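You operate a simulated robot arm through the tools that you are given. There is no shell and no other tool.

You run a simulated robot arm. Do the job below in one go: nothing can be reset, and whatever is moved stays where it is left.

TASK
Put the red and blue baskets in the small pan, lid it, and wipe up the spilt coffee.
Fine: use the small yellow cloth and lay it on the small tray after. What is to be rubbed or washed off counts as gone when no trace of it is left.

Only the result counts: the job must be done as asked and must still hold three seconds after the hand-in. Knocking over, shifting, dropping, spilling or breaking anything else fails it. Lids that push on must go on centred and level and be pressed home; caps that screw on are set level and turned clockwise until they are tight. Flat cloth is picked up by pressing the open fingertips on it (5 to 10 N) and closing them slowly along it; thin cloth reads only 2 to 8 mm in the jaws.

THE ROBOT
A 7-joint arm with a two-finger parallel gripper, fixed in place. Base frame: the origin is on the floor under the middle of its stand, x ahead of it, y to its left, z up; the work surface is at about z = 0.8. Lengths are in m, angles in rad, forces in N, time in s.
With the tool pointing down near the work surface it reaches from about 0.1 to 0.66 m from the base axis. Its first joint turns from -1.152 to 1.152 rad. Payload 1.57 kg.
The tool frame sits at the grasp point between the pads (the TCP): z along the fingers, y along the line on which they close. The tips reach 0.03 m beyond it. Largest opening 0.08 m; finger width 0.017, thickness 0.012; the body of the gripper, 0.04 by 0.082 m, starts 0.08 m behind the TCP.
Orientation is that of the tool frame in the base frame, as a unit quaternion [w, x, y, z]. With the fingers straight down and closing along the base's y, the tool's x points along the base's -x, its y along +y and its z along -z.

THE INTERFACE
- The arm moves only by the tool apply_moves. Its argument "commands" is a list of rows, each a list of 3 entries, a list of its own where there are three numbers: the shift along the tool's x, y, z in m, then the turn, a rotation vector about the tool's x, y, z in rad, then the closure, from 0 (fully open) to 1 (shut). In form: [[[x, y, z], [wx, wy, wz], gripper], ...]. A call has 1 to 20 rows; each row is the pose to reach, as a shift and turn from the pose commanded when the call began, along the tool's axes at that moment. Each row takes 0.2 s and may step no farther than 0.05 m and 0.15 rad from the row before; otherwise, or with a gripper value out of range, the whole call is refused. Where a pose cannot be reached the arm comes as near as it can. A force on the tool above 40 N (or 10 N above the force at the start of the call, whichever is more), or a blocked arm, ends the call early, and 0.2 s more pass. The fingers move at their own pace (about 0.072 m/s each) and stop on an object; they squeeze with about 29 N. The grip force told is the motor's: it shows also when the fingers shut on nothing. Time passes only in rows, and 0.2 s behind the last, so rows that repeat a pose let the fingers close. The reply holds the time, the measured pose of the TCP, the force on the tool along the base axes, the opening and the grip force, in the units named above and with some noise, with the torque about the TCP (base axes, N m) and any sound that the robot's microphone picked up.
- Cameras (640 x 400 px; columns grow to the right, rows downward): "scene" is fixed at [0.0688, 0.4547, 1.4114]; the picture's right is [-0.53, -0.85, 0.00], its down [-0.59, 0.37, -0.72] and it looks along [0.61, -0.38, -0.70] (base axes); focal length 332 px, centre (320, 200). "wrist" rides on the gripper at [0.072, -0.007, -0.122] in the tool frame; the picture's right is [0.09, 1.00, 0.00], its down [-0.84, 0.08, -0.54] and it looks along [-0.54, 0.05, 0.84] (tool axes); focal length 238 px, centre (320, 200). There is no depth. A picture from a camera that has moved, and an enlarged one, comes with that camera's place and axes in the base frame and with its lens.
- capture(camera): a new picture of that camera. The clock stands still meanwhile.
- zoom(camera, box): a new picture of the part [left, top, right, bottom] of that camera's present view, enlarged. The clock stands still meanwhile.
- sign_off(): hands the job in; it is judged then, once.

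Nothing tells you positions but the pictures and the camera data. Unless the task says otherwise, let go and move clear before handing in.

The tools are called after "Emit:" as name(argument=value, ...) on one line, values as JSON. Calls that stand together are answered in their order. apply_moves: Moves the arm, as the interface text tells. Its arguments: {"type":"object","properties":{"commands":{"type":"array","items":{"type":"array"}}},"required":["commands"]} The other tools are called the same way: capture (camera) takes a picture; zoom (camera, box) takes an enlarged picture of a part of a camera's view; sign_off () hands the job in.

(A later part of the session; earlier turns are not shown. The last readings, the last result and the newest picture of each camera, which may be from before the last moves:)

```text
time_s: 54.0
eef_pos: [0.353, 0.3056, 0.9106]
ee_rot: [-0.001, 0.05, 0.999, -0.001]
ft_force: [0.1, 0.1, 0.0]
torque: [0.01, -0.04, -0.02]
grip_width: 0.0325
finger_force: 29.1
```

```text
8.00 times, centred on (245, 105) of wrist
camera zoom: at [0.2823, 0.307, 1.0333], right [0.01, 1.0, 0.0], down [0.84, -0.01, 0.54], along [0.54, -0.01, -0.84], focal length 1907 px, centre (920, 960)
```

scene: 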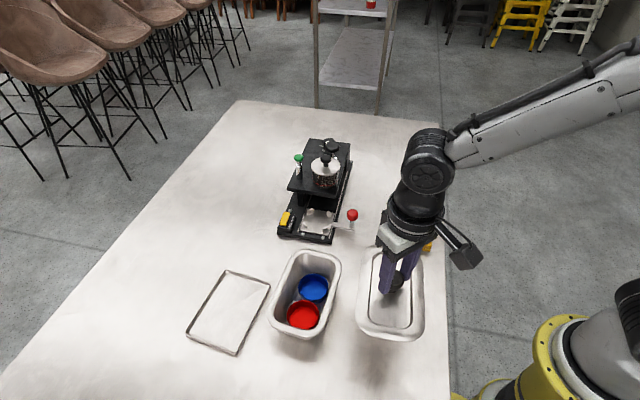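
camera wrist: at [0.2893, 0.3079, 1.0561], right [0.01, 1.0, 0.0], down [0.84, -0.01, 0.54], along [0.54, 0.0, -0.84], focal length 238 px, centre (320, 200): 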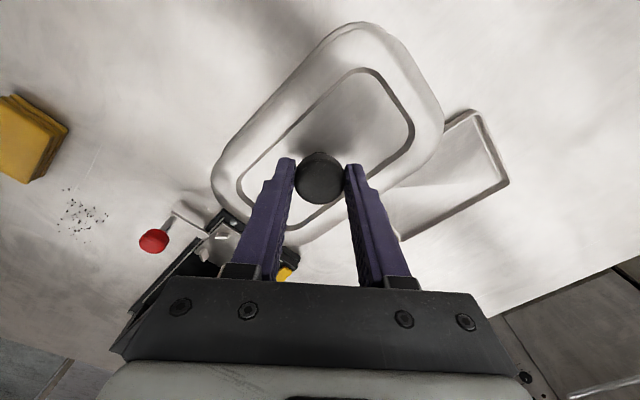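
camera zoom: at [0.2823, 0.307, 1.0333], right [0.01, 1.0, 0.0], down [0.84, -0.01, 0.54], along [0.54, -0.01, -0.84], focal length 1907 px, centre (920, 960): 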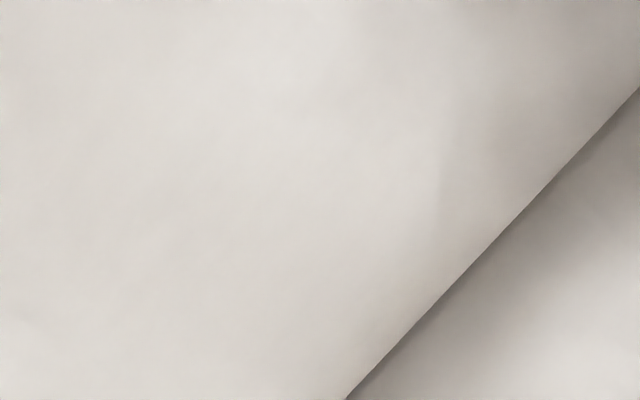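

Emit:
apply_moves(commands=[[[0.0005, 0.0003, 0.0007], [0, 0, 0], 1], [[0.0007, 0.0003, 0.0014], [0, 0, 0], 1], [[0.0008, 0.0003, 0.002], [0, 0, 0], 1]])

Emit:
zoom(camera="scene", box=[262, 310, 302, 335])

Emit:
zoom(camera="scene", box=[300, 316, 340, 341])

```text
time_s: 54.8
eef_pos: [0.3524, 0.3079, 0.9097]
ee_rot: [0.0, 0.051, 0.999, 0.0]
ft_force: [0.2, -0.7, -1.2]
torque: [-0.02, 0.02, 0.0]
grip_width: 0.0327
finger_force: 29.9
```

```text
16.00 times, centred on (282, 322) of scene
camera zoom: at [0.0688, 0.4547, 1.4114], right [-0.53, -0.85, 0.0], down [-0.59, 0.37, -0.72], along [0.61, -0.38, -0.7], focal length 5306 px, centre (928, -1760)
```

zoom: 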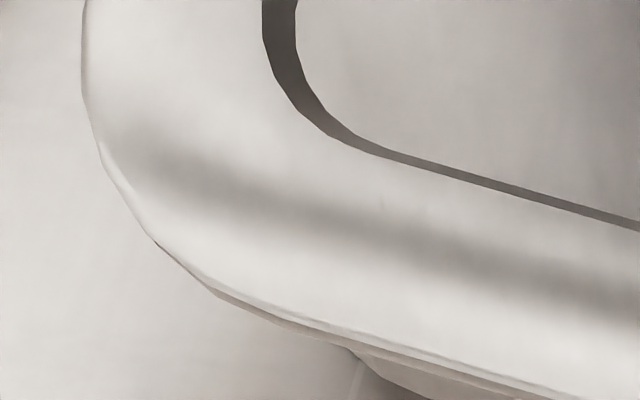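

```text
16.00 times, centred on (320, 328) of scene
camera zoom: at [0.0688, 0.4547, 1.4114], right [-0.53, -0.85, 0.0], down [-0.59, 0.37, -0.72], along [0.61, -0.38, -0.7], focal length 5306 px, centre (320, -1856)
```

zoom: 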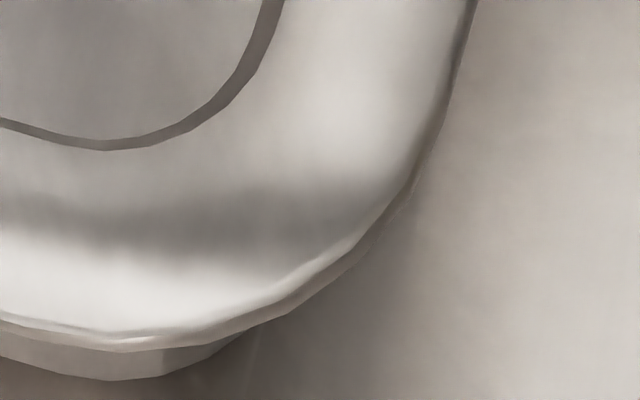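

Emit:
apply_moves(commands=[[[0, 0, 0.0007], [0, 0, 0], 1], [[0.0001, 0, 0.0014], [0, 0, 0], 1]])

Emit:
zoom(camera="scene", box=[300, 316, 340, 341])

```text
time_s: 55.4
eef_pos: [0.3522, 0.3072, 0.9101]
ee_rot: [0.0, 0.05, 0.999, 0.0]
ft_force: [1.9, -0.9, -0.4]
torque: [-0.01, -0.09, 0.0]
grip_width: 0.0327
finger_force: 28.9
```

```text
16.00 times, centred on (320, 328) of scene
camera zoom: at [0.0688, 0.4547, 1.4114], right [-0.53, -0.85, 0.0], down [-0.59, 0.37, -0.72], along [0.61, -0.38, -0.7], focal length 5306 px, centre (320, -1856)
```

zoom: 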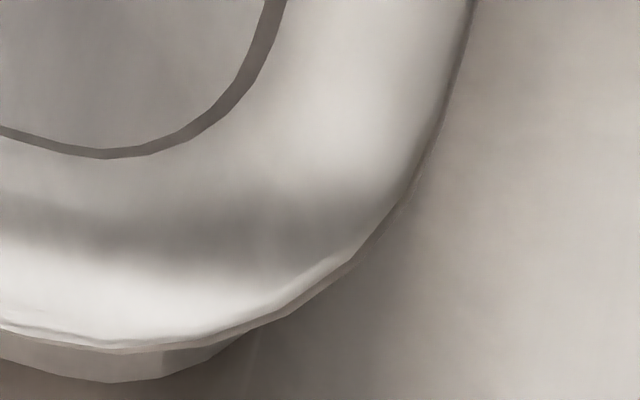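

The lid is starting to slip over the rim: I feel a small sideways touch and no vertical stop yet. I'll ease it a touch outward and continue down.

Emit:
apply_moves(commands=[[[-0.0005, 0.0003, 0.0007], [0, 0, 0], 1], [[-0.0005, 0.0003, 0.0014], [0, 0, 0], 1]])

Emit:
zoom(camera="scene", box=[300, 316, 340, 341])

Emit:
zoom(camera="scene", box=[262, 310, 302, 335])

```text
time_s: 56.0
eef_pos: [0.3537, 0.3073, 0.9093]
ee_rot: [0.001, 0.05, 0.999, 0.0]
ft_force: [-3.7, -1.2, 8.7]
torque: [0.01, -0.11, 0.03]
grip_width: 0.0325
finger_force: 29.4
```

```text
16.00 times, centred on (320, 328) of scene
camera zoom: at [0.0686, 0.4545, 1.4115], right [-0.53, -0.85, 0.0], down [-0.59, 0.37, -0.72], along [0.61, -0.38, -0.7], focal length 5306 px, centre (320, -1856)
```

zoom: 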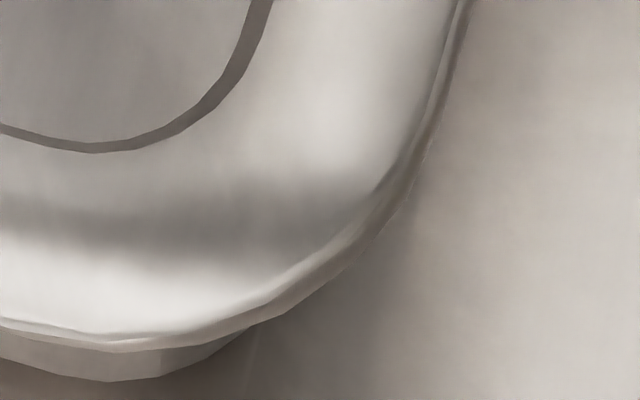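

```text
16.00 times, centred on (282, 322) of scene
camera zoom: at [0.0686, 0.4545, 1.4115], right [-0.53, -0.85, 0.0], down [-0.59, 0.37, -0.72], along [0.61, -0.38, -0.7], focal length 5306 px, centre (928, -1760)
```

zoom: 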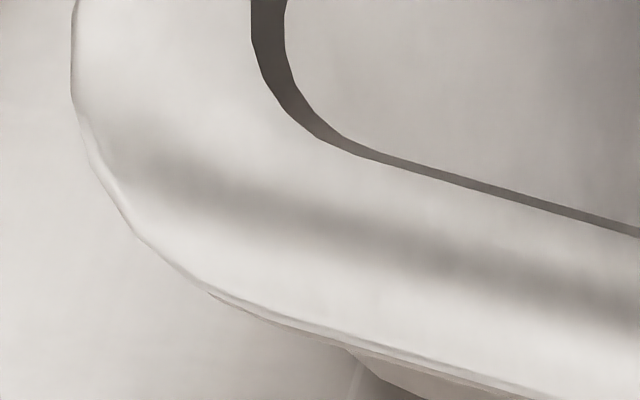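

Emit:
apply_moves(commands=[[[0.0004, -0.0004, -0.0008], [0, 0, 0], 1], [[0.0009, -0.0007, -0.0008], [0, 0, 0], 1], [[0.0009, -0.0007, -0.0002], [0, 0, 0], 1]])

Emit:
zoom(camera="scene", box=[300, 316, 340, 341])

Emit:
zoom(camera="scene", box=[262, 310, 302, 335])

```text
time_s: 56.8
eef_pos: [0.353, 0.3067, 0.9081]
ee_rot: [0.002, 0.05, 0.999, 0.002]
ft_force: [2.3, 3.2, 9.3]
torque: [0.12, -0.24, 0.09]
grip_width: 0.0328
finger_force: 28.9
```

```text
16.00 times, centred on (320, 328) of scene
camera zoom: at [0.0687, 0.4547, 1.4114], right [-0.53, -0.85, 0.0], down [-0.59, 0.37, -0.72], along [0.61, -0.38, -0.7], focal length 5306 px, centre (320, -1856)
```

zoom: 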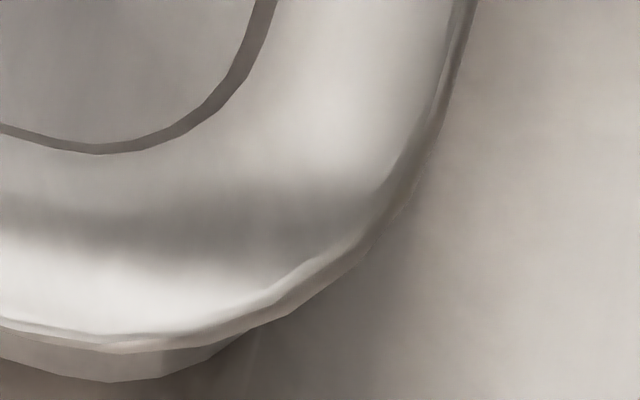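

```text
16.00 times, centred on (282, 322) of scene
camera zoom: at [0.0687, 0.4547, 1.4114], right [-0.53, -0.85, 0.0], down [-0.59, 0.37, -0.72], along [0.61, -0.38, -0.7], focal length 5306 px, centre (928, -1760)
```

zoom: 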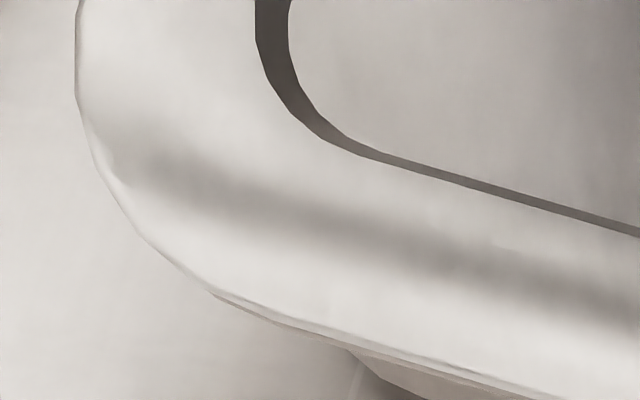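

Emit:
apply_moves(commands=[[[0.0004, -0.0002, 0.0006], [0, 0, 0], 1], [[0.0008, -0.0004, 0.0012], [0, 0, 0], 1], [[0.0012, -0.0006, 0.0018], [0, 0, 0], 1]])

Emit:
zoom(camera="scene", box=[300, 316, 340, 341])

Emit:
zoom(camera="scene", box=[262, 310, 302, 335])

```text
time_s: 57.6
eef_pos: [0.352, 0.3068, 0.9081]
ee_rot: [0.003, 0.051, 0.999, 0.003]
ft_force: [7.2, 2.6, 20.7]
torque: [0.04, 0.04, -0.01]
grip_width: 0.0325
finger_force: 29.2
```

```text
16.00 times, centred on (320, 328) of scene
camera zoom: at [0.0687, 0.4545, 1.4115], right [-0.53, -0.85, 0.0], down [-0.59, 0.37, -0.72], along [0.61, -0.38, -0.7], focal length 5306 px, centre (320, -1856)
```

zoom: 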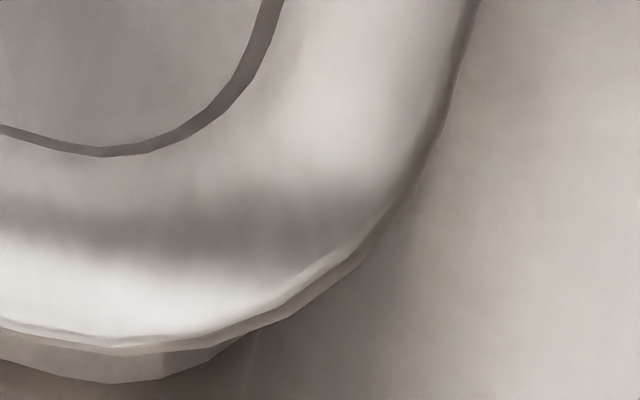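

```text
16.00 times, centred on (282, 322) of scene
camera zoom: at [0.0687, 0.4545, 1.4115], right [-0.53, -0.85, 0.0], down [-0.59, 0.37, -0.72], along [0.61, -0.38, -0.7], focal length 5306 px, centre (928, -1760)
```

zoom: 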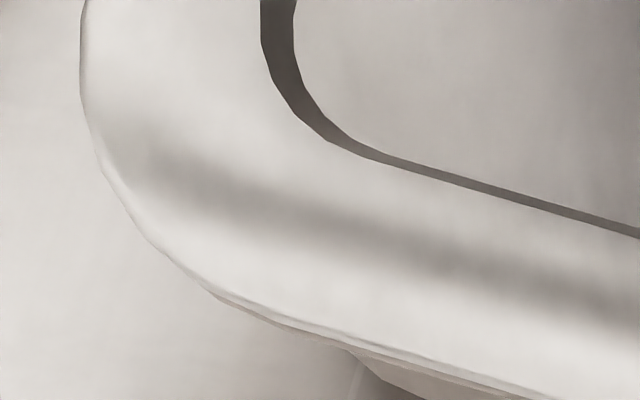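

The lid is well centred under 20 N. I'll unload gently, let go, and then press on top of the knob with closed fingers.

Emit:
apply_moves(commands=[[[-0.0006, 0.0003, -0.0008], [0, 0, 0], 1], [[-0.001, 0.0005, -0.0016], [0, 0, 0], 1], [[-0.001, 0.0005, -0.0016], [0, 0, 0], 0.7], [[-0.001, 0.0005, -0.0016], [0, 0, 0], 0.45], [[-0.001, 0.0005, -0.0016], [0, 0, 0], 0.3], [[-0.001, 0.0005, -0.03], [0, 0, 0], 0.3], [[-0.001, 0.0005, -0.065], [0, 0, 0], 0.6], [[-0.001, 0.0005, -0.065], [0, 0, 0], 1], [[-0.001, 0.0005, -0.065], [0, 0, 0], 1], [[-0.001, 0.0005, -0.065], [0, 0, 0], 1]])

Emit:
zoom(camera="scene", box=[262, 230, 352, 345])

Emit:
zoom(camera="scene", box=[300, 316, 340, 341])

Emit:
zoom(camera="scene", box=[262, 310, 302, 335])

Emit:
zoom(camera="wrist", box=[200, 30, 440, 200])

```text
time_s: 59.8
eef_pos: [0.351, 0.3061, 0.9715]
ee_rot: [0.0, 0.05, 0.999, 0.0]
ft_force: [-1.7, -0.3, 0.1]
torque: [0.03, 0.03, -0.02]
grip_width: 0.0
finger_force: 20.9
```

```text
3.48 times, centred on (307, 288) of scene
camera zoom: at [0.0688, 0.4547, 1.4114], right [-0.53, -0.85, 0.0], down [-0.59, 0.37, -0.72], along [0.61, -0.38, -0.7], focal length 1154 px, centre (365, -104)
```

zoom: 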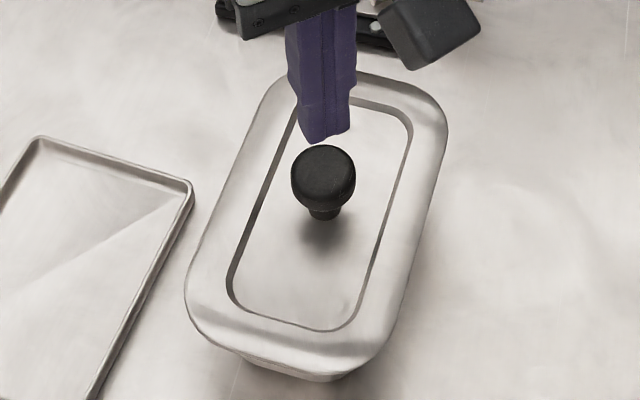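

```text
16.00 times, centred on (320, 328) of scene
camera zoom: at [0.0688, 0.4547, 1.4114], right [-0.53, -0.85, 0.0], down [-0.59, 0.37, -0.72], along [0.61, -0.38, -0.7], focal length 5306 px, centre (320, -1856)
```

zoom: 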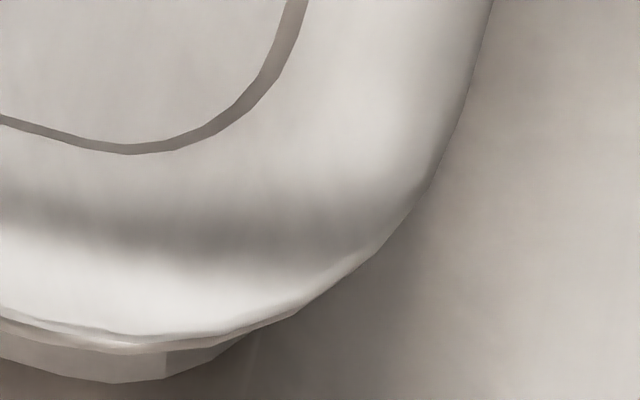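

```text
16.00 times, centred on (282, 322) of scene
camera zoom: at [0.0688, 0.4547, 1.4114], right [-0.53, -0.85, 0.0], down [-0.59, 0.37, -0.72], along [0.61, -0.38, -0.7], focal length 5306 px, centre (928, -1760)
```

zoom: 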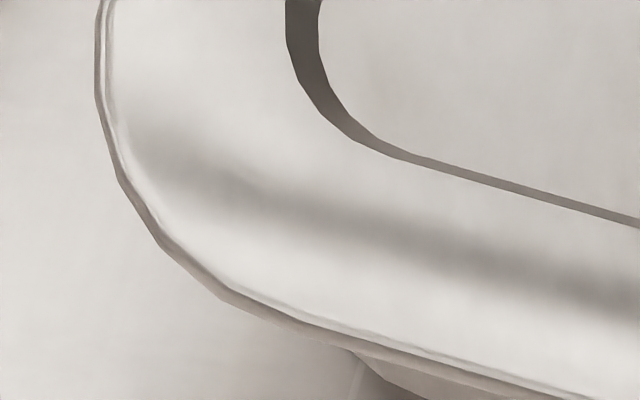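

```text
2.35 times, centred on (320, 115) of wrist
camera zoom: at [0.2797, 0.3064, 1.0934], right [0.01, 1.0, 0.0], down [0.84, -0.01, 0.54], along [0.54, 0.0, -0.84], focal length 561 px, centre (320, 400)
```

zoom: 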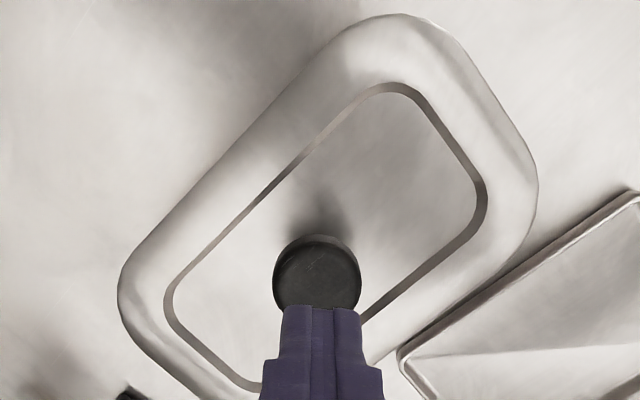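

After unloading, the lid was dragged back about 2 mm by the leftover sideways push. I'll regrip, lift a few millimetres, centre it without load, and release at near-zero force.

Emit:
apply_moves(commands=[[[-0.0027, -0.0014, 0.0], [0, 0, 0], 0.25], [[-0.0027, -0.0014, 0.0], [0, 0, 0], 0.25], [[-0.0027, -0.0014, 0.0], [0, 0, 0], 0.25], [[-0.0027, -0.0014, 0.025], [0, 0, 0], 0.25], [[-0.0027, -0.0014, 0.045], [0, 0, 0], 0.25], [[-0.0027, -0.0014, 0.061], [0, 0, 0], 0.25], [[-0.0027, -0.0014, 0.061], [0, 0, 0], 0.4], [[-0.0027, -0.0014, 0.061], [0, 0, 0], 0.52], [[-0.0027, -0.0014, 0.061], [0, 0, 0], 0.58], [[-0.0027, -0.0014, 0.061], [0, 0, 0], 0.7], [[-0.0027, -0.0014, 0.061], [0, 0, 0], 1], [[-0.0027, -0.0014, 0.061], [0, 0, 0], 1]])

Emit:
zoom(camera="scene", box=[262, 310, 302, 335])

Emit:
zoom(camera="wrist", box=[200, 10, 456, 250])

```text
time_s: 62.4
eef_pos: [0.3545, 0.305, 0.9099]
ee_rot: [0.0, 0.05, 0.999, -0.001]
ft_force: [1.1, 1.1, 0.0]
torque: [0.06, -0.08, 0.02]
grip_width: 0.0328
finger_force: 28.8
```

```text
16.00 times, centred on (282, 322) of scene
camera zoom: at [0.0688, 0.4547, 1.4114], right [-0.53, -0.85, 0.0], down [-0.59, 0.37, -0.72], along [0.61, -0.38, -0.7], focal length 5306 px, centre (928, -1760)
```

zoom: 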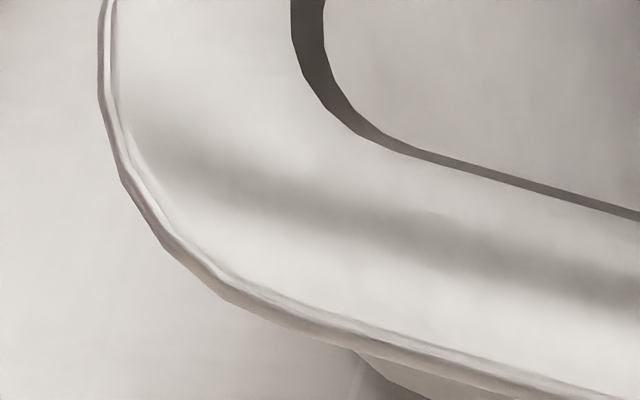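

```text
1.67 times, centred on (328, 130) of wrist
camera zoom: at [0.2828, 0.3047, 1.0311], right [0.01, 1.0, 0.0], down [0.84, -0.01, 0.54], along [0.54, 0.0, -0.84], focal length 397 px, centre (307, 317)
```

zoom: 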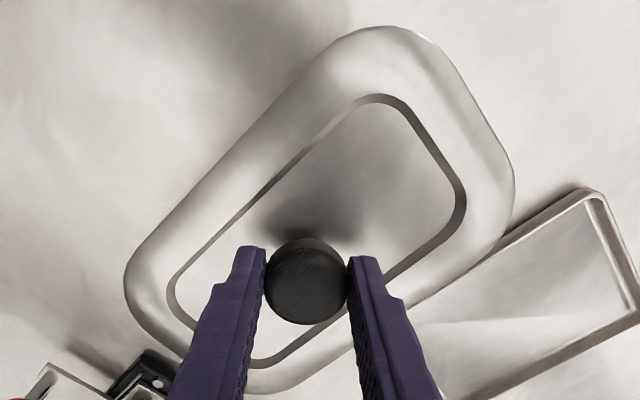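

Emit:
apply_moves(commands=[[[0, 0, -0.003], [0, 0, 0], 1], [[0, 0, -0.006], [0, 0, 0], 1], [[-0.0011, 0.0027, -0.006], [0, 0, 0], 1], [[-0.0011, 0.0027, -0.004], [0, 0, 0], 1], [[-0.0011, 0.0027, -0.003], [0, 0, 0], 1], [[-0.0011, 0.0027, -0.003], [0, 0, 0], 1]])

Emit:
zoom(camera="scene", box=[262, 310, 302, 335])

Emit:
zoom(camera="scene", box=[300, 316, 340, 341])

Emit:
zoom(camera="scene", box=[262, 280, 352, 340])

```text
time_s: 63.8
eef_pos: [0.3552, 0.3075, 0.914]
ee_rot: [0.0, 0.049, 0.999, 0.0]
ft_force: [-0.6, -1.1, 3.3]
torque: [0.03, -0.13, -0.04]
grip_width: 0.0327
finger_force: 28.8
```

```text
16.00 times, centred on (282, 322) of scene
camera zoom: at [0.0687, 0.4546, 1.4114], right [-0.53, -0.85, 0.0], down [-0.59, 0.37, -0.72], along [0.61, -0.38, -0.7], focal length 5306 px, centre (928, -1760)
```

zoom: 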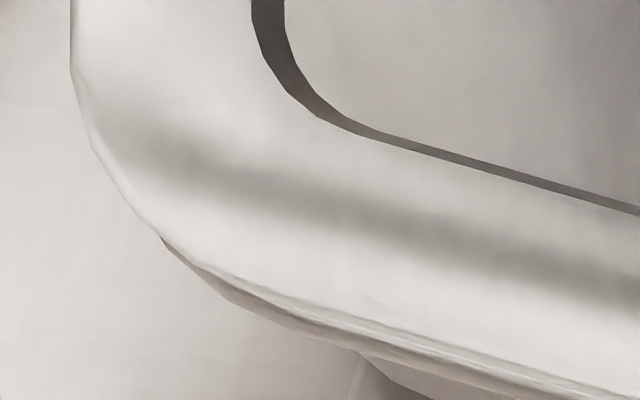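

```text
16.00 times, centred on (320, 328) of scene
camera zoom: at [0.0687, 0.4546, 1.4114], right [-0.53, -0.85, 0.0], down [-0.59, 0.37, -0.72], along [0.61, -0.38, -0.7], focal length 5306 px, centre (320, -1856)
```

zoom: 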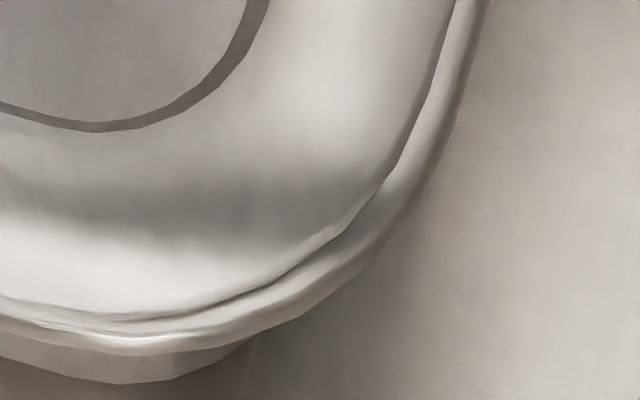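

```text
6.67 times, centred on (307, 310) of scene
camera zoom: at [0.0687, 0.4546, 1.4114], right [-0.53, -0.85, 0.0], down [-0.59, 0.37, -0.72], along [0.61, -0.38, -0.7], focal length 2211 px, centre (407, -533)
```

zoom: 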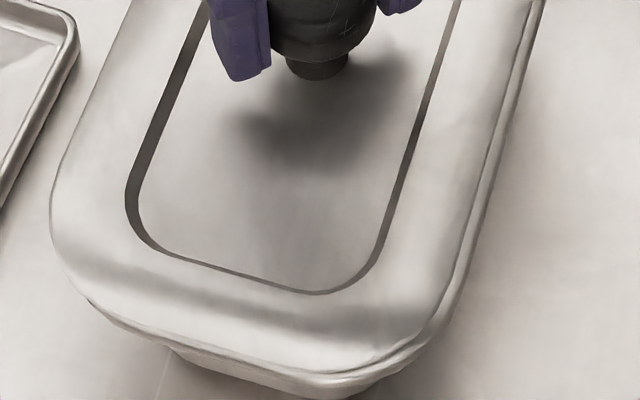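

Emit:
apply_moves(commands=[[[0, 0, -0.002], [0, 0, 0], 1], [[0.0014, -0.0015, -0.002], [0, 0, 0], 1], [[0.0014, -0.0015, -0.001], [0, 0, 0], 1], [[0.0014, -0.0015, 0.0005], [0, 0, 0], 1], [[0.0014, -0.0015, 0.0005], [0, 0, 0], 1]])

Emit:
zoom(camera="scene", box=[262, 310, 302, 335])

Emit:
zoom(camera="scene", box=[300, 316, 340, 341])

```text
time_s: 65.0
eef_pos: [0.3546, 0.3059, 0.9135]
ee_rot: [0.0, 0.049, 0.999, 0.0]
ft_force: [1.2, 0.7, -0.6]
torque: [0.0, -0.02, 0.01]
grip_width: 0.0325
finger_force: 29.1
```

```text
16.00 times, centred on (282, 322) of scene
camera zoom: at [0.0688, 0.4547, 1.4114], right [-0.53, -0.85, 0.0], down [-0.59, 0.37, -0.72], along [0.61, -0.38, -0.7], focal length 5306 px, centre (928, -1760)
```

zoom: 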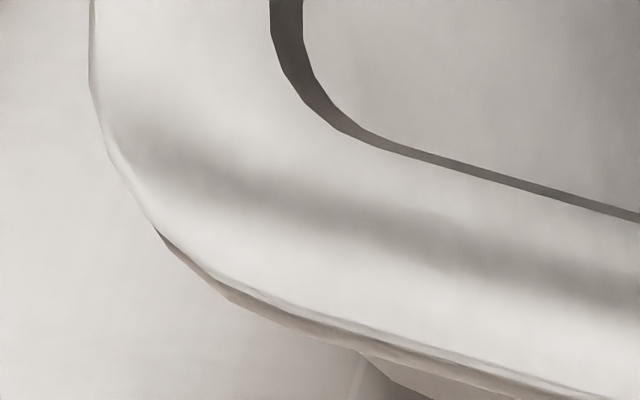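

```text
16.00 times, centred on (320, 328) of scene
camera zoom: at [0.0688, 0.4547, 1.4114], right [-0.53, -0.85, 0.0], down [-0.59, 0.37, -0.72], along [0.61, -0.38, -0.7], focal length 5306 px, centre (320, -1856)
```

zoom: 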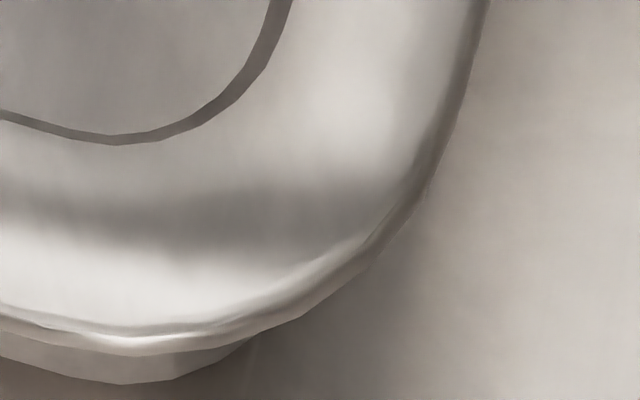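

Emit:
apply_moves(commands=[[[0, 0, 0.001], [0, 0, 0], 1], [[0, 0, 0.002], [0, 0, 0], 1], [[0, 0, 0.003], [0, 0, 0], 1]])

Emit:
zoom(camera="scene", box=[262, 310, 302, 335])

Emit:
zoom(camera="scene", box=[300, 316, 340, 341])

```text
time_s: 65.8
eef_pos: [0.3533, 0.3055, 0.909]
ee_rot: [-0.001, 0.051, 0.999, 0.0]
ft_force: [0.0, -0.4, -0.7]
torque: [0.02, 0.02, 0.01]
grip_width: 0.0325
finger_force: 29.0
```

```text
16.00 times, centred on (282, 322) of scene
camera zoom: at [0.0688, 0.4547, 1.4114], right [-0.53, -0.85, 0.0], down [-0.59, 0.37, -0.72], along [0.61, -0.38, -0.7], focal length 5306 px, centre (928, -1760)
```

zoom: 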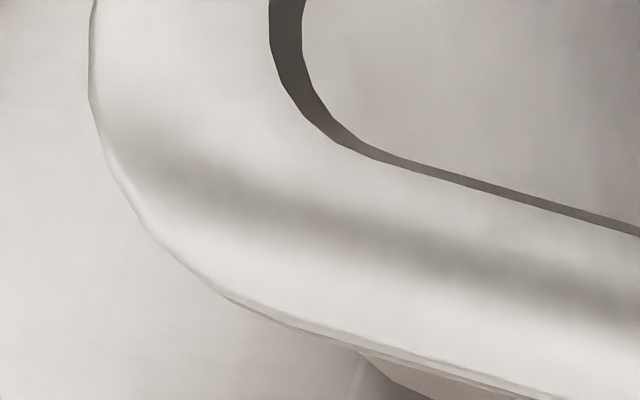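

```text
16.00 times, centred on (320, 328) of scene
camera zoom: at [0.0688, 0.4547, 1.4114], right [-0.53, -0.85, 0.0], down [-0.59, 0.37, -0.72], along [0.61, -0.38, -0.7], focal length 5306 px, centre (320, -1856)
```

zoom: 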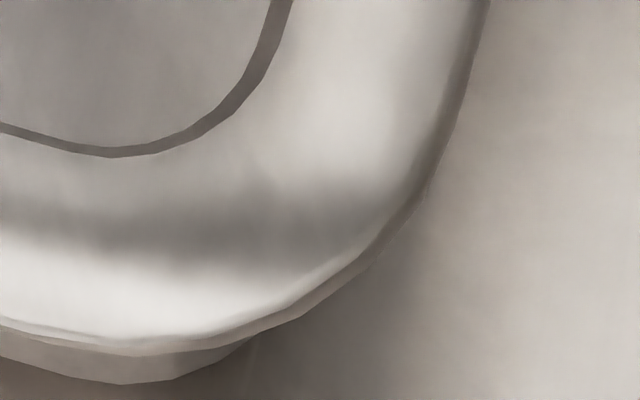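

Emit:
apply_moves(commands=[[[0, 0, 0.001], [0, 0, 0], 1], [[0, 0, 0.002], [0, 0, 0], 1]])

Emit:
zoom(camera="scene", box=[262, 310, 302, 335])

Emit:
zoom(camera="scene", box=[300, 316, 340, 341])

```text
time_s: 66.4
eef_pos: [0.3551, 0.3058, 0.9097]
ee_rot: [0.001, 0.049, 0.999, 0.0]
ft_force: [-4.9, -2.1, 15.0]
torque: [-0.16, 0.63, 0.05]
grip_width: 0.0326
finger_force: 28.3
```

```text
16.00 times, centred on (282, 322) of scene
camera zoom: at [0.0685, 0.4544, 1.4115], right [-0.53, -0.85, 0.0], down [-0.59, 0.37, -0.72], along [0.61, -0.38, -0.7], focal length 5306 px, centre (928, -1760)
```

zoom: 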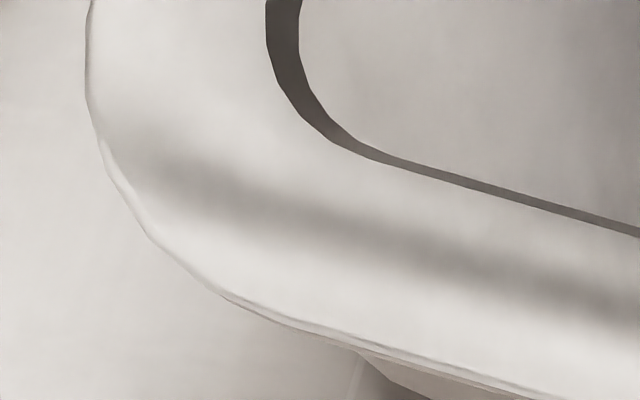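

```text
16.00 times, centred on (320, 328) of scene
camera zoom: at [0.0685, 0.4544, 1.4115], right [-0.53, -0.85, 0.0], down [-0.59, 0.37, -0.72], along [0.61, -0.38, -0.7], focal length 5306 px, centre (320, -1856)
```

zoom: 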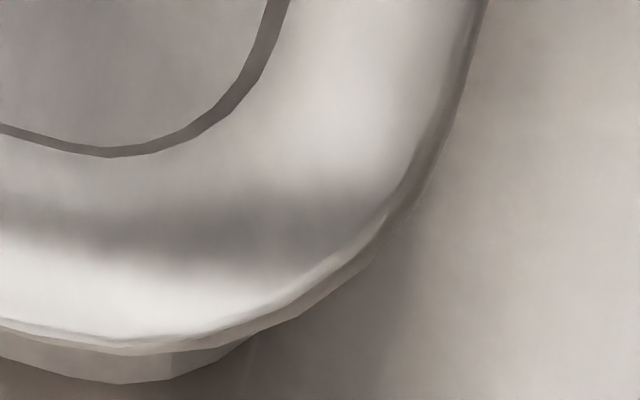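

Good: contact again at the lower, nested height and centred. I'll unload to nearly zero, check, and release.

Emit:
apply_moves(commands=[[[0, 0, -0.0008], [0, 0, 0], 1], [[0, 0, -0.0015], [0, 0, 0], 1], [[0, 0, -0.0015], [0, 0, 0], 1]])

Emit:
zoom(camera="scene", box=[262, 310, 302, 335])

Emit:
zoom(camera="scene", box=[300, 316, 340, 341])

```text
time_s: 67.2
eef_pos: [0.354, 0.3063, 0.9097]
ee_rot: [0.001, 0.049, 0.999, 0.001]
ft_force: [-0.2, 2.5, 7.5]
torque: [0.27, -0.17, 0.08]
grip_width: 0.0324
finger_force: 28.8
```

```text
16.00 times, centred on (282, 322) of scene
camera zoom: at [0.0687, 0.4547, 1.4114], right [-0.53, -0.85, 0.0], down [-0.59, 0.37, -0.72], along [0.61, -0.38, -0.7], focal length 5306 px, centre (928, -1760)
```

zoom: 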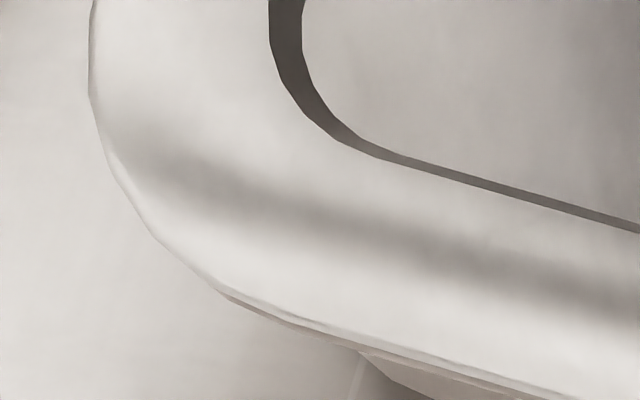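

```text
16.00 times, centred on (320, 328) of scene
camera zoom: at [0.0687, 0.4547, 1.4114], right [-0.53, -0.85, 0.0], down [-0.59, 0.37, -0.72], along [0.61, -0.38, -0.7], focal length 5306 px, centre (320, -1856)
```

zoom: 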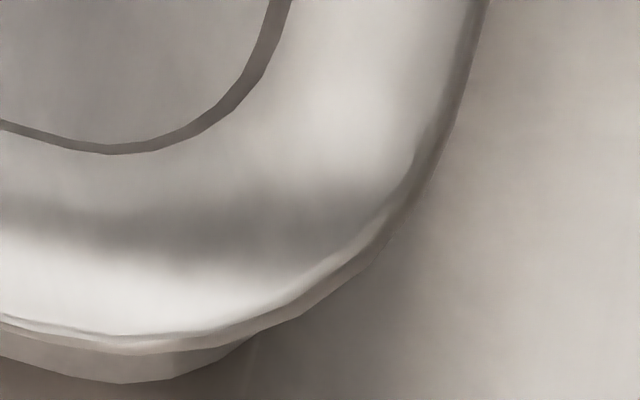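

Emit:
apply_moves(commands=[[[0, 0, -0.0007], [0, 0, 0], 1], [[0, 0, -0.0007], [0, 0, 0], 0.85], [[0, 0, -0.0007], [0, 0, 0], 0.6], [[0, 0, -0.0007], [0, 0, 0], 0.45], [[0, 0, -0.0007], [0, 0, 0], 0.3]])

Emit:
zoom(camera="scene", box=[262, 310, 302, 335])

Emit:
zoom(camera="scene", box=[300, 316, 340, 341])

```text
time_s: 68.4
eef_pos: [0.3539, 0.3062, 0.9095]
ee_rot: [0.0, 0.051, 0.999, 0.001]
ft_force: [-0.3, -0.2, 0.2]
torque: [-0.06, 0.0, 0.0]
grip_width: 0.0559
finger_force: 0.1
```

```text
16.00 times, centred on (282, 322) of scene
camera zoom: at [0.0688, 0.4547, 1.4114], right [-0.53, -0.85, 0.0], down [-0.59, 0.37, -0.72], along [0.61, -0.38, -0.7], focal length 5306 px, centre (928, -1760)
```

zoom: 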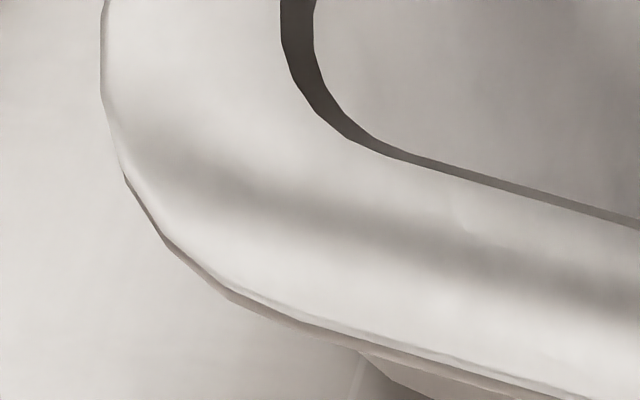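

```text
16.00 times, centred on (320, 328) of scene
camera zoom: at [0.0688, 0.4547, 1.4114], right [-0.53, -0.85, 0.0], down [-0.59, 0.37, -0.72], along [0.61, -0.38, -0.7], focal length 5306 px, centre (320, -1856)
```

zoom: 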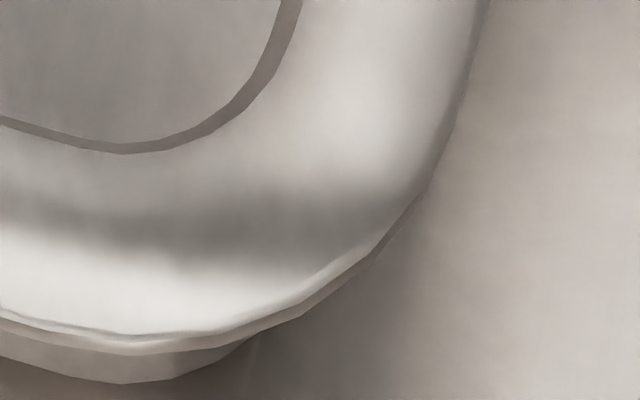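

After release the lid sits centred and level. I'll rise, close the fingers and press down on the knob's top.

Emit:
apply_moves(commands=[[[0, 0, -0.02], [0, 0, 0], 0.3], [[0, 0, -0.06], [0, 0, 0], 0.3], [[0, 0, -0.065], [0, 0, 0], 0.7], [[0, 0, -0.065], [0, 0, 0], 1], [[0, 0, -0.065], [0, 0, 0], 1], [[0, 0, -0.065], [0, 0, 0], 1]])

Emit:
zoom(camera="wrist", box=[200, 30, 440, 200])

Emit:
zoom(camera="scene", box=[262, 230, 352, 345])

```text
time_s: 69.8
eef_pos: [0.3547, 0.3063, 0.9738]
ee_rot: [-0.001, 0.05, 0.999, 0.0]
ft_force: [0.7, -1.0, 0.4]
torque: [0.0, -0.01, 0.01]
grip_width: 0.0002
finger_force: 21.4
```

```text
2.35 times, centred on (320, 115) of wrist
camera zoom: at [0.2834, 0.3068, 1.0962], right [0.01, 1.0, 0.0], down [0.84, -0.01, 0.54], along [0.54, 0.0, -0.84], focal length 561 px, centre (320, 400)
```

zoom: 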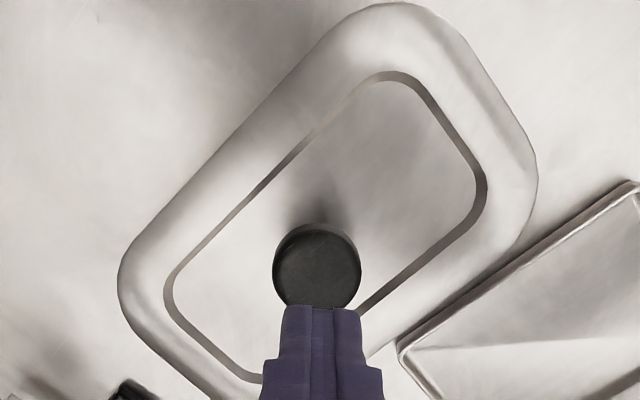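

```text
3.48 times, centred on (307, 288) of scene
camera zoom: at [0.0688, 0.4547, 1.4114], right [-0.53, -0.85, 0.0], down [-0.59, 0.37, -0.72], along [0.61, -0.38, -0.7], focal length 1154 px, centre (365, -104)
```

zoom: 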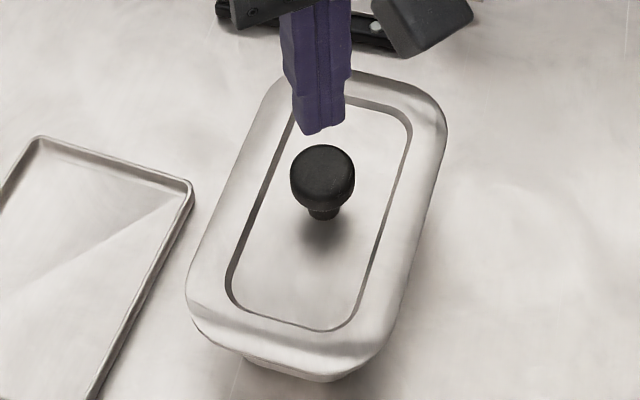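

Emit:
apply_moves(commands=[[[0.0009, -0.0012, 0.015], [0, 0, 0], 1], [[0.0009, -0.0012, 0.03], [0, 0, 0], 1], [[0.0009, -0.0012, 0.036], [0, 0, 0], 1], [[0.0009, -0.0012, 0.038], [0, 0, 0], 1]])

Emit:
zoom(camera="scene", box=[290, 230, 340, 300])

```text
time_s: 70.8
eef_pos: [0.354, 0.3044, 0.9381]
ee_rot: [0.0, 0.049, 0.999, 0.0]
ft_force: [-0.1, 0.1, -1.1]
torque: [-0.03, 0.01, 0.03]
grip_width: 0.0
finger_force: 21.2
```

```text
5.71 times, centred on (315, 265) of scene
camera zoom: at [0.0688, 0.4547, 1.4114], right [-0.53, -0.85, 0.0], down [-0.59, 0.37, -0.72], along [0.61, -0.38, -0.7], focal length 1895 px, centre (349, -171)
```

zoom: 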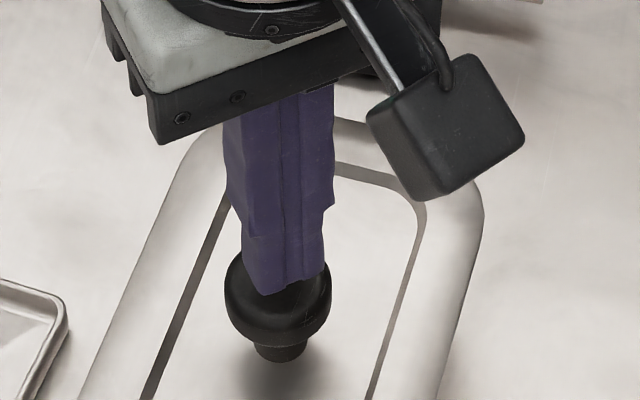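

Emit:
apply_moves(commands=[[[0, 0, 0.002], [0, 0, 0], 1], [[0, 0, 0.004], [0, 0, 0], 1], [[0, 0, 0.005], [0, 0, 0], 1]])

```text
time_s: 71.6
eef_pos: [0.3534, 0.3045, 0.9311]
ee_rot: [0.0, 0.05, 0.999, 0.0]
ft_force: [0.2, 0.2, 0.7]
torque: [0.0, 0.03, 0.01]
grip_width: 0.0001
finger_force: 21.0
```

Emit:
apply_moves(commands=[[[0.0003, -0.0003, 0.001], [0, 0, 0], 1], [[0.0006, -0.0006, 0.002], [0, 0, 0], 1]])

Emit:
zoom(camera="scene", box=[262, 310, 302, 335])

Emit:
zoom(camera="scene", box=[300, 316, 340, 341])

```text
time_s: 72.2
eef_pos: [0.353, 0.3052, 0.9283]
ee_rot: [0.0, 0.049, 0.999, -0.001]
ft_force: [-0.4, -0.5, 0.0]
torque: [-0.01, 0.04, 0.0]
grip_width: 0.0
finger_force: 21.1
```

```text
16.00 times, centred on (282, 322) of scene
camera zoom: at [0.0688, 0.4547, 1.4114], right [-0.53, -0.85, 0.0], down [-0.59, 0.37, -0.72], along [0.61, -0.38, -0.7], focal length 5306 px, centre (928, -1760)
```

zoom: 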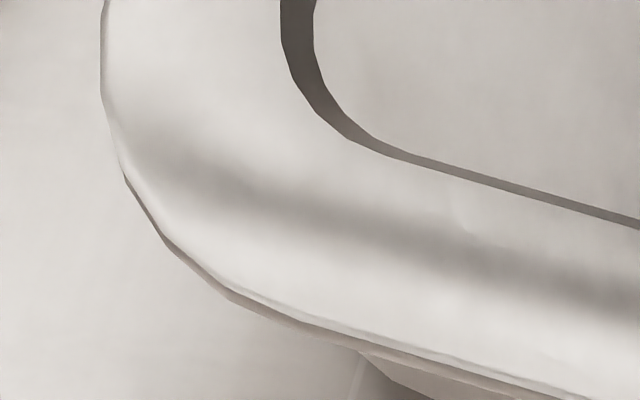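

```text
16.00 times, centred on (320, 328) of scene
camera zoom: at [0.0688, 0.4547, 1.4114], right [-0.53, -0.85, 0.0], down [-0.59, 0.37, -0.72], along [0.61, -0.38, -0.7], focal length 5306 px, centre (320, -1856)
```

zoom: 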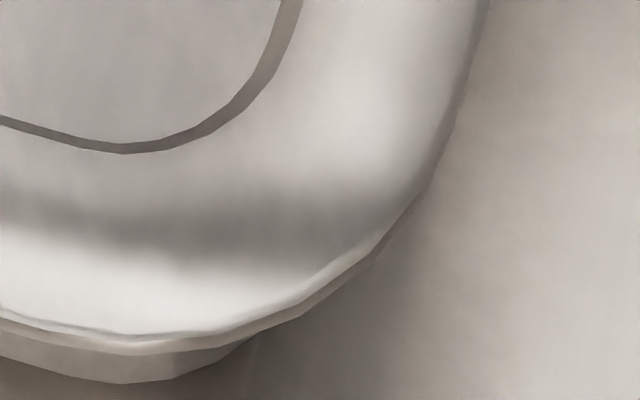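

Emit:
apply_moves(commands=[[[0, 0, 0.001], [0, 0, 0], 1], [[0, 0, 0.002], [0, 0, 0], 1]])

```text
time_s: 72.8
eef_pos: [0.3535, 0.3041, 0.93]
ee_rot: [0.0, 0.05, 0.999, 0.001]
ft_force: [-2.3, -4.3, 12.7]
torque: [-0.16, 0.12, 0.01]
grip_width: 0.0
finger_force: 21.0
```

Emit:
apply_moves(commands=[[[0.0003, -0.0006, 0.0], [0, 0, 0], 1], [[0.0005, -0.0009, 0.0007], [0, 0, 0], 1], [[0.0007, -0.0012, 0.0014], [0, 0, 0], 1]])

Emit:
zoom(camera="scene", box=[262, 310, 302, 335])

Emit:
zoom(camera="scene", box=[300, 316, 340, 341])

```text
time_s: 73.6
eef_pos: [0.3531, 0.305, 0.9286]
ee_rot: [0.003, 0.05, 0.999, 0.003]
ft_force: [-1.3, -2.5, 27.6]
torque: [-0.09, 0.08, 0.05]
grip_width: 0.0
finger_force: 21.3
```

```text
16.00 times, centred on (282, 322) of scene
camera zoom: at [0.0685, 0.4543, 1.4115], right [-0.53, -0.85, 0.0], down [-0.59, 0.37, -0.72], along [0.61, -0.38, -0.7], focal length 5306 px, centre (928, -1760)
```

zoom: 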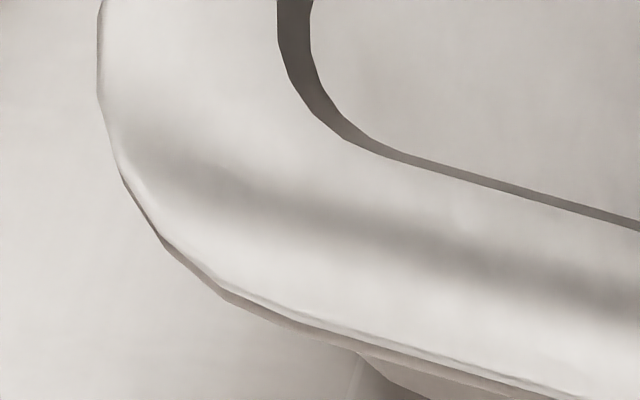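

```text
16.00 times, centred on (320, 328) of scene
camera zoom: at [0.0685, 0.4543, 1.4115], right [-0.53, -0.85, 0.0], down [-0.59, 0.37, -0.72], along [0.61, -0.38, -0.7], focal length 5306 px, centre (320, -1856)
```

zoom: 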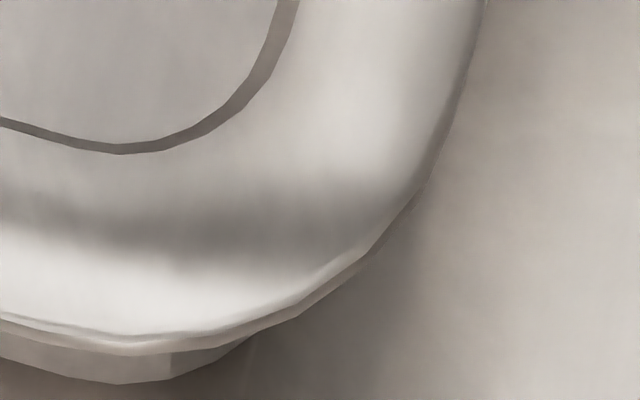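

27 N straight down and the lid stays put. One firmer push to about 36 N to make sure it is home.

Emit:
apply_moves(commands=[[[0.0003, -0.0004, 0.0005], [0, 0, 0], 1], [[0.0005, -0.0007, 0.001], [0, 0, 0], 1]])

Emit:
zoom(camera="scene", box=[262, 310, 302, 335])

Emit:
zoom(camera="scene", box=[300, 316, 340, 341])

```text
time_s: 74.2
eef_pos: [0.3523, 0.3052, 0.9277]
ee_rot: [0.004, 0.05, 0.999, 0.003]
ft_force: [1.5, -2.1, 32.5]
torque: [-0.03, 0.07, 0.0]
grip_width: 0.0
finger_force: 21.0
```

```text
16.00 times, centred on (282, 322) of scene
camera zoom: at [0.0684, 0.4543, 1.4116], right [-0.53, -0.85, 0.0], down [-0.59, 0.37, -0.72], along [0.61, -0.38, -0.7], focal length 5306 px, centre (928, -1760)
```

zoom: 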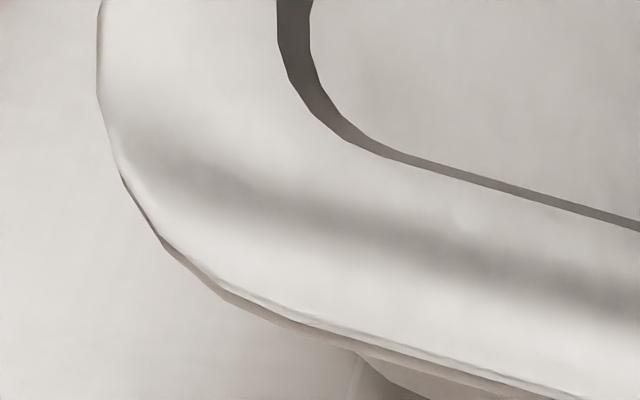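

```text
16.00 times, centred on (320, 328) of scene
camera zoom: at [0.0684, 0.4543, 1.4116], right [-0.53, -0.85, 0.0], down [-0.59, 0.37, -0.72], along [0.61, -0.38, -0.7], focal length 5306 px, centre (320, -1856)
```

zoom: 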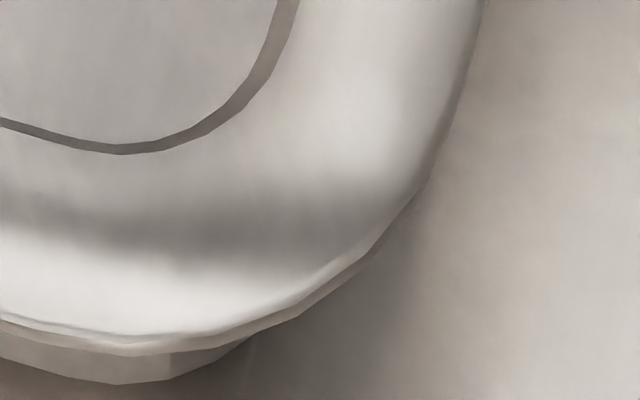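

The lid stays centred and level under 32 N. I'll back off along the same path and rise, then check it.

Emit:
apply_moves(commands=[[[-0.0005, 0.0008, -0.0012], [0, 0, 0], 1], [[-0.0011, 0.0017, -0.0024], [0, 0, 0], 1], [[-0.0012, 0.0019, -0.004], [0, 0, 0], 1], [[-0.0012, 0.0019, -0.01], [0, 0, 0], 1], [[-0.0012, 0.0019, -0.04], [0, 0, 0], 1], [[-0.0012, 0.0019, -0.08], [0, 0, 0], 1], [[-0.0012, 0.0019, -0.1], [0, 0, 0], 0.6]])

Emit:
zoom(camera="scene", box=[262, 310, 302, 335])

Emit:
zoom(camera="scene", box=[262, 230, 352, 345])

Emit:
zoom(camera="wrist", box=[200, 20, 440, 200])

```text
time_s: 75.8
eef_pos: [0.3522, 0.3051, 1.0246]
ee_rot: [0.0, 0.05, 0.999, 0.0]
ft_force: [-0.5, 0.0, 1.1]
torque: [0.0, 0.01, -0.01]
grip_width: 0.0318
finger_force: 0.0
```

```text
16.00 times, centred on (282, 322) of scene
camera zoom: at [0.0688, 0.4547, 1.4114], right [-0.53, -0.85, 0.0], down [-0.59, 0.37, -0.72], along [0.61, -0.38, -0.7], focal length 5306 px, centre (928, -1760)
```

zoom: 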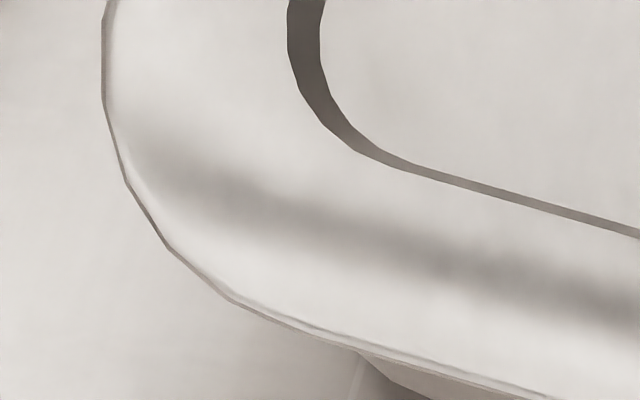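

```text
3.48 times, centred on (307, 288) of scene
camera zoom: at [0.0688, 0.4547, 1.4114], right [-0.53, -0.85, 0.0], down [-0.59, 0.37, -0.72], along [0.61, -0.38, -0.7], focal length 1154 px, centre (365, -104)
```

zoom: 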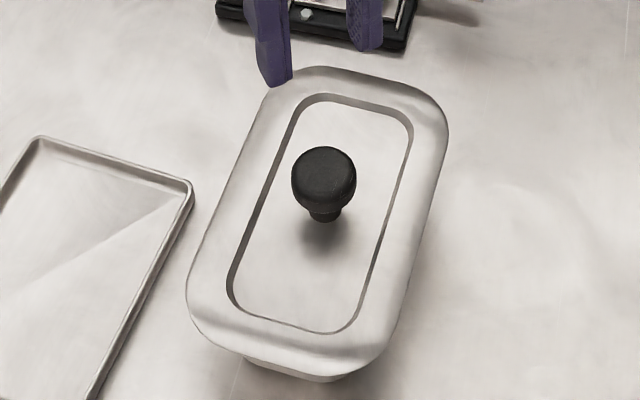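

```text
2.22 times, centred on (320, 110) of wrist
camera zoom: at [0.2809, 0.3061, 1.1471], right [0.01, 1.0, 0.0], down [0.84, -0.01, 0.54], along [0.54, -0.01, -0.84], focal length 530 px, centre (320, 400)
```

zoom: 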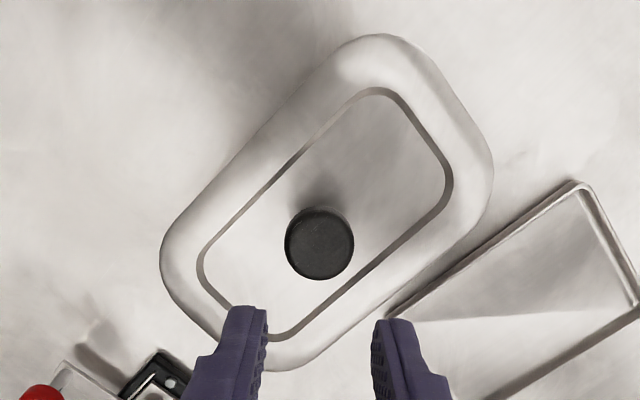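

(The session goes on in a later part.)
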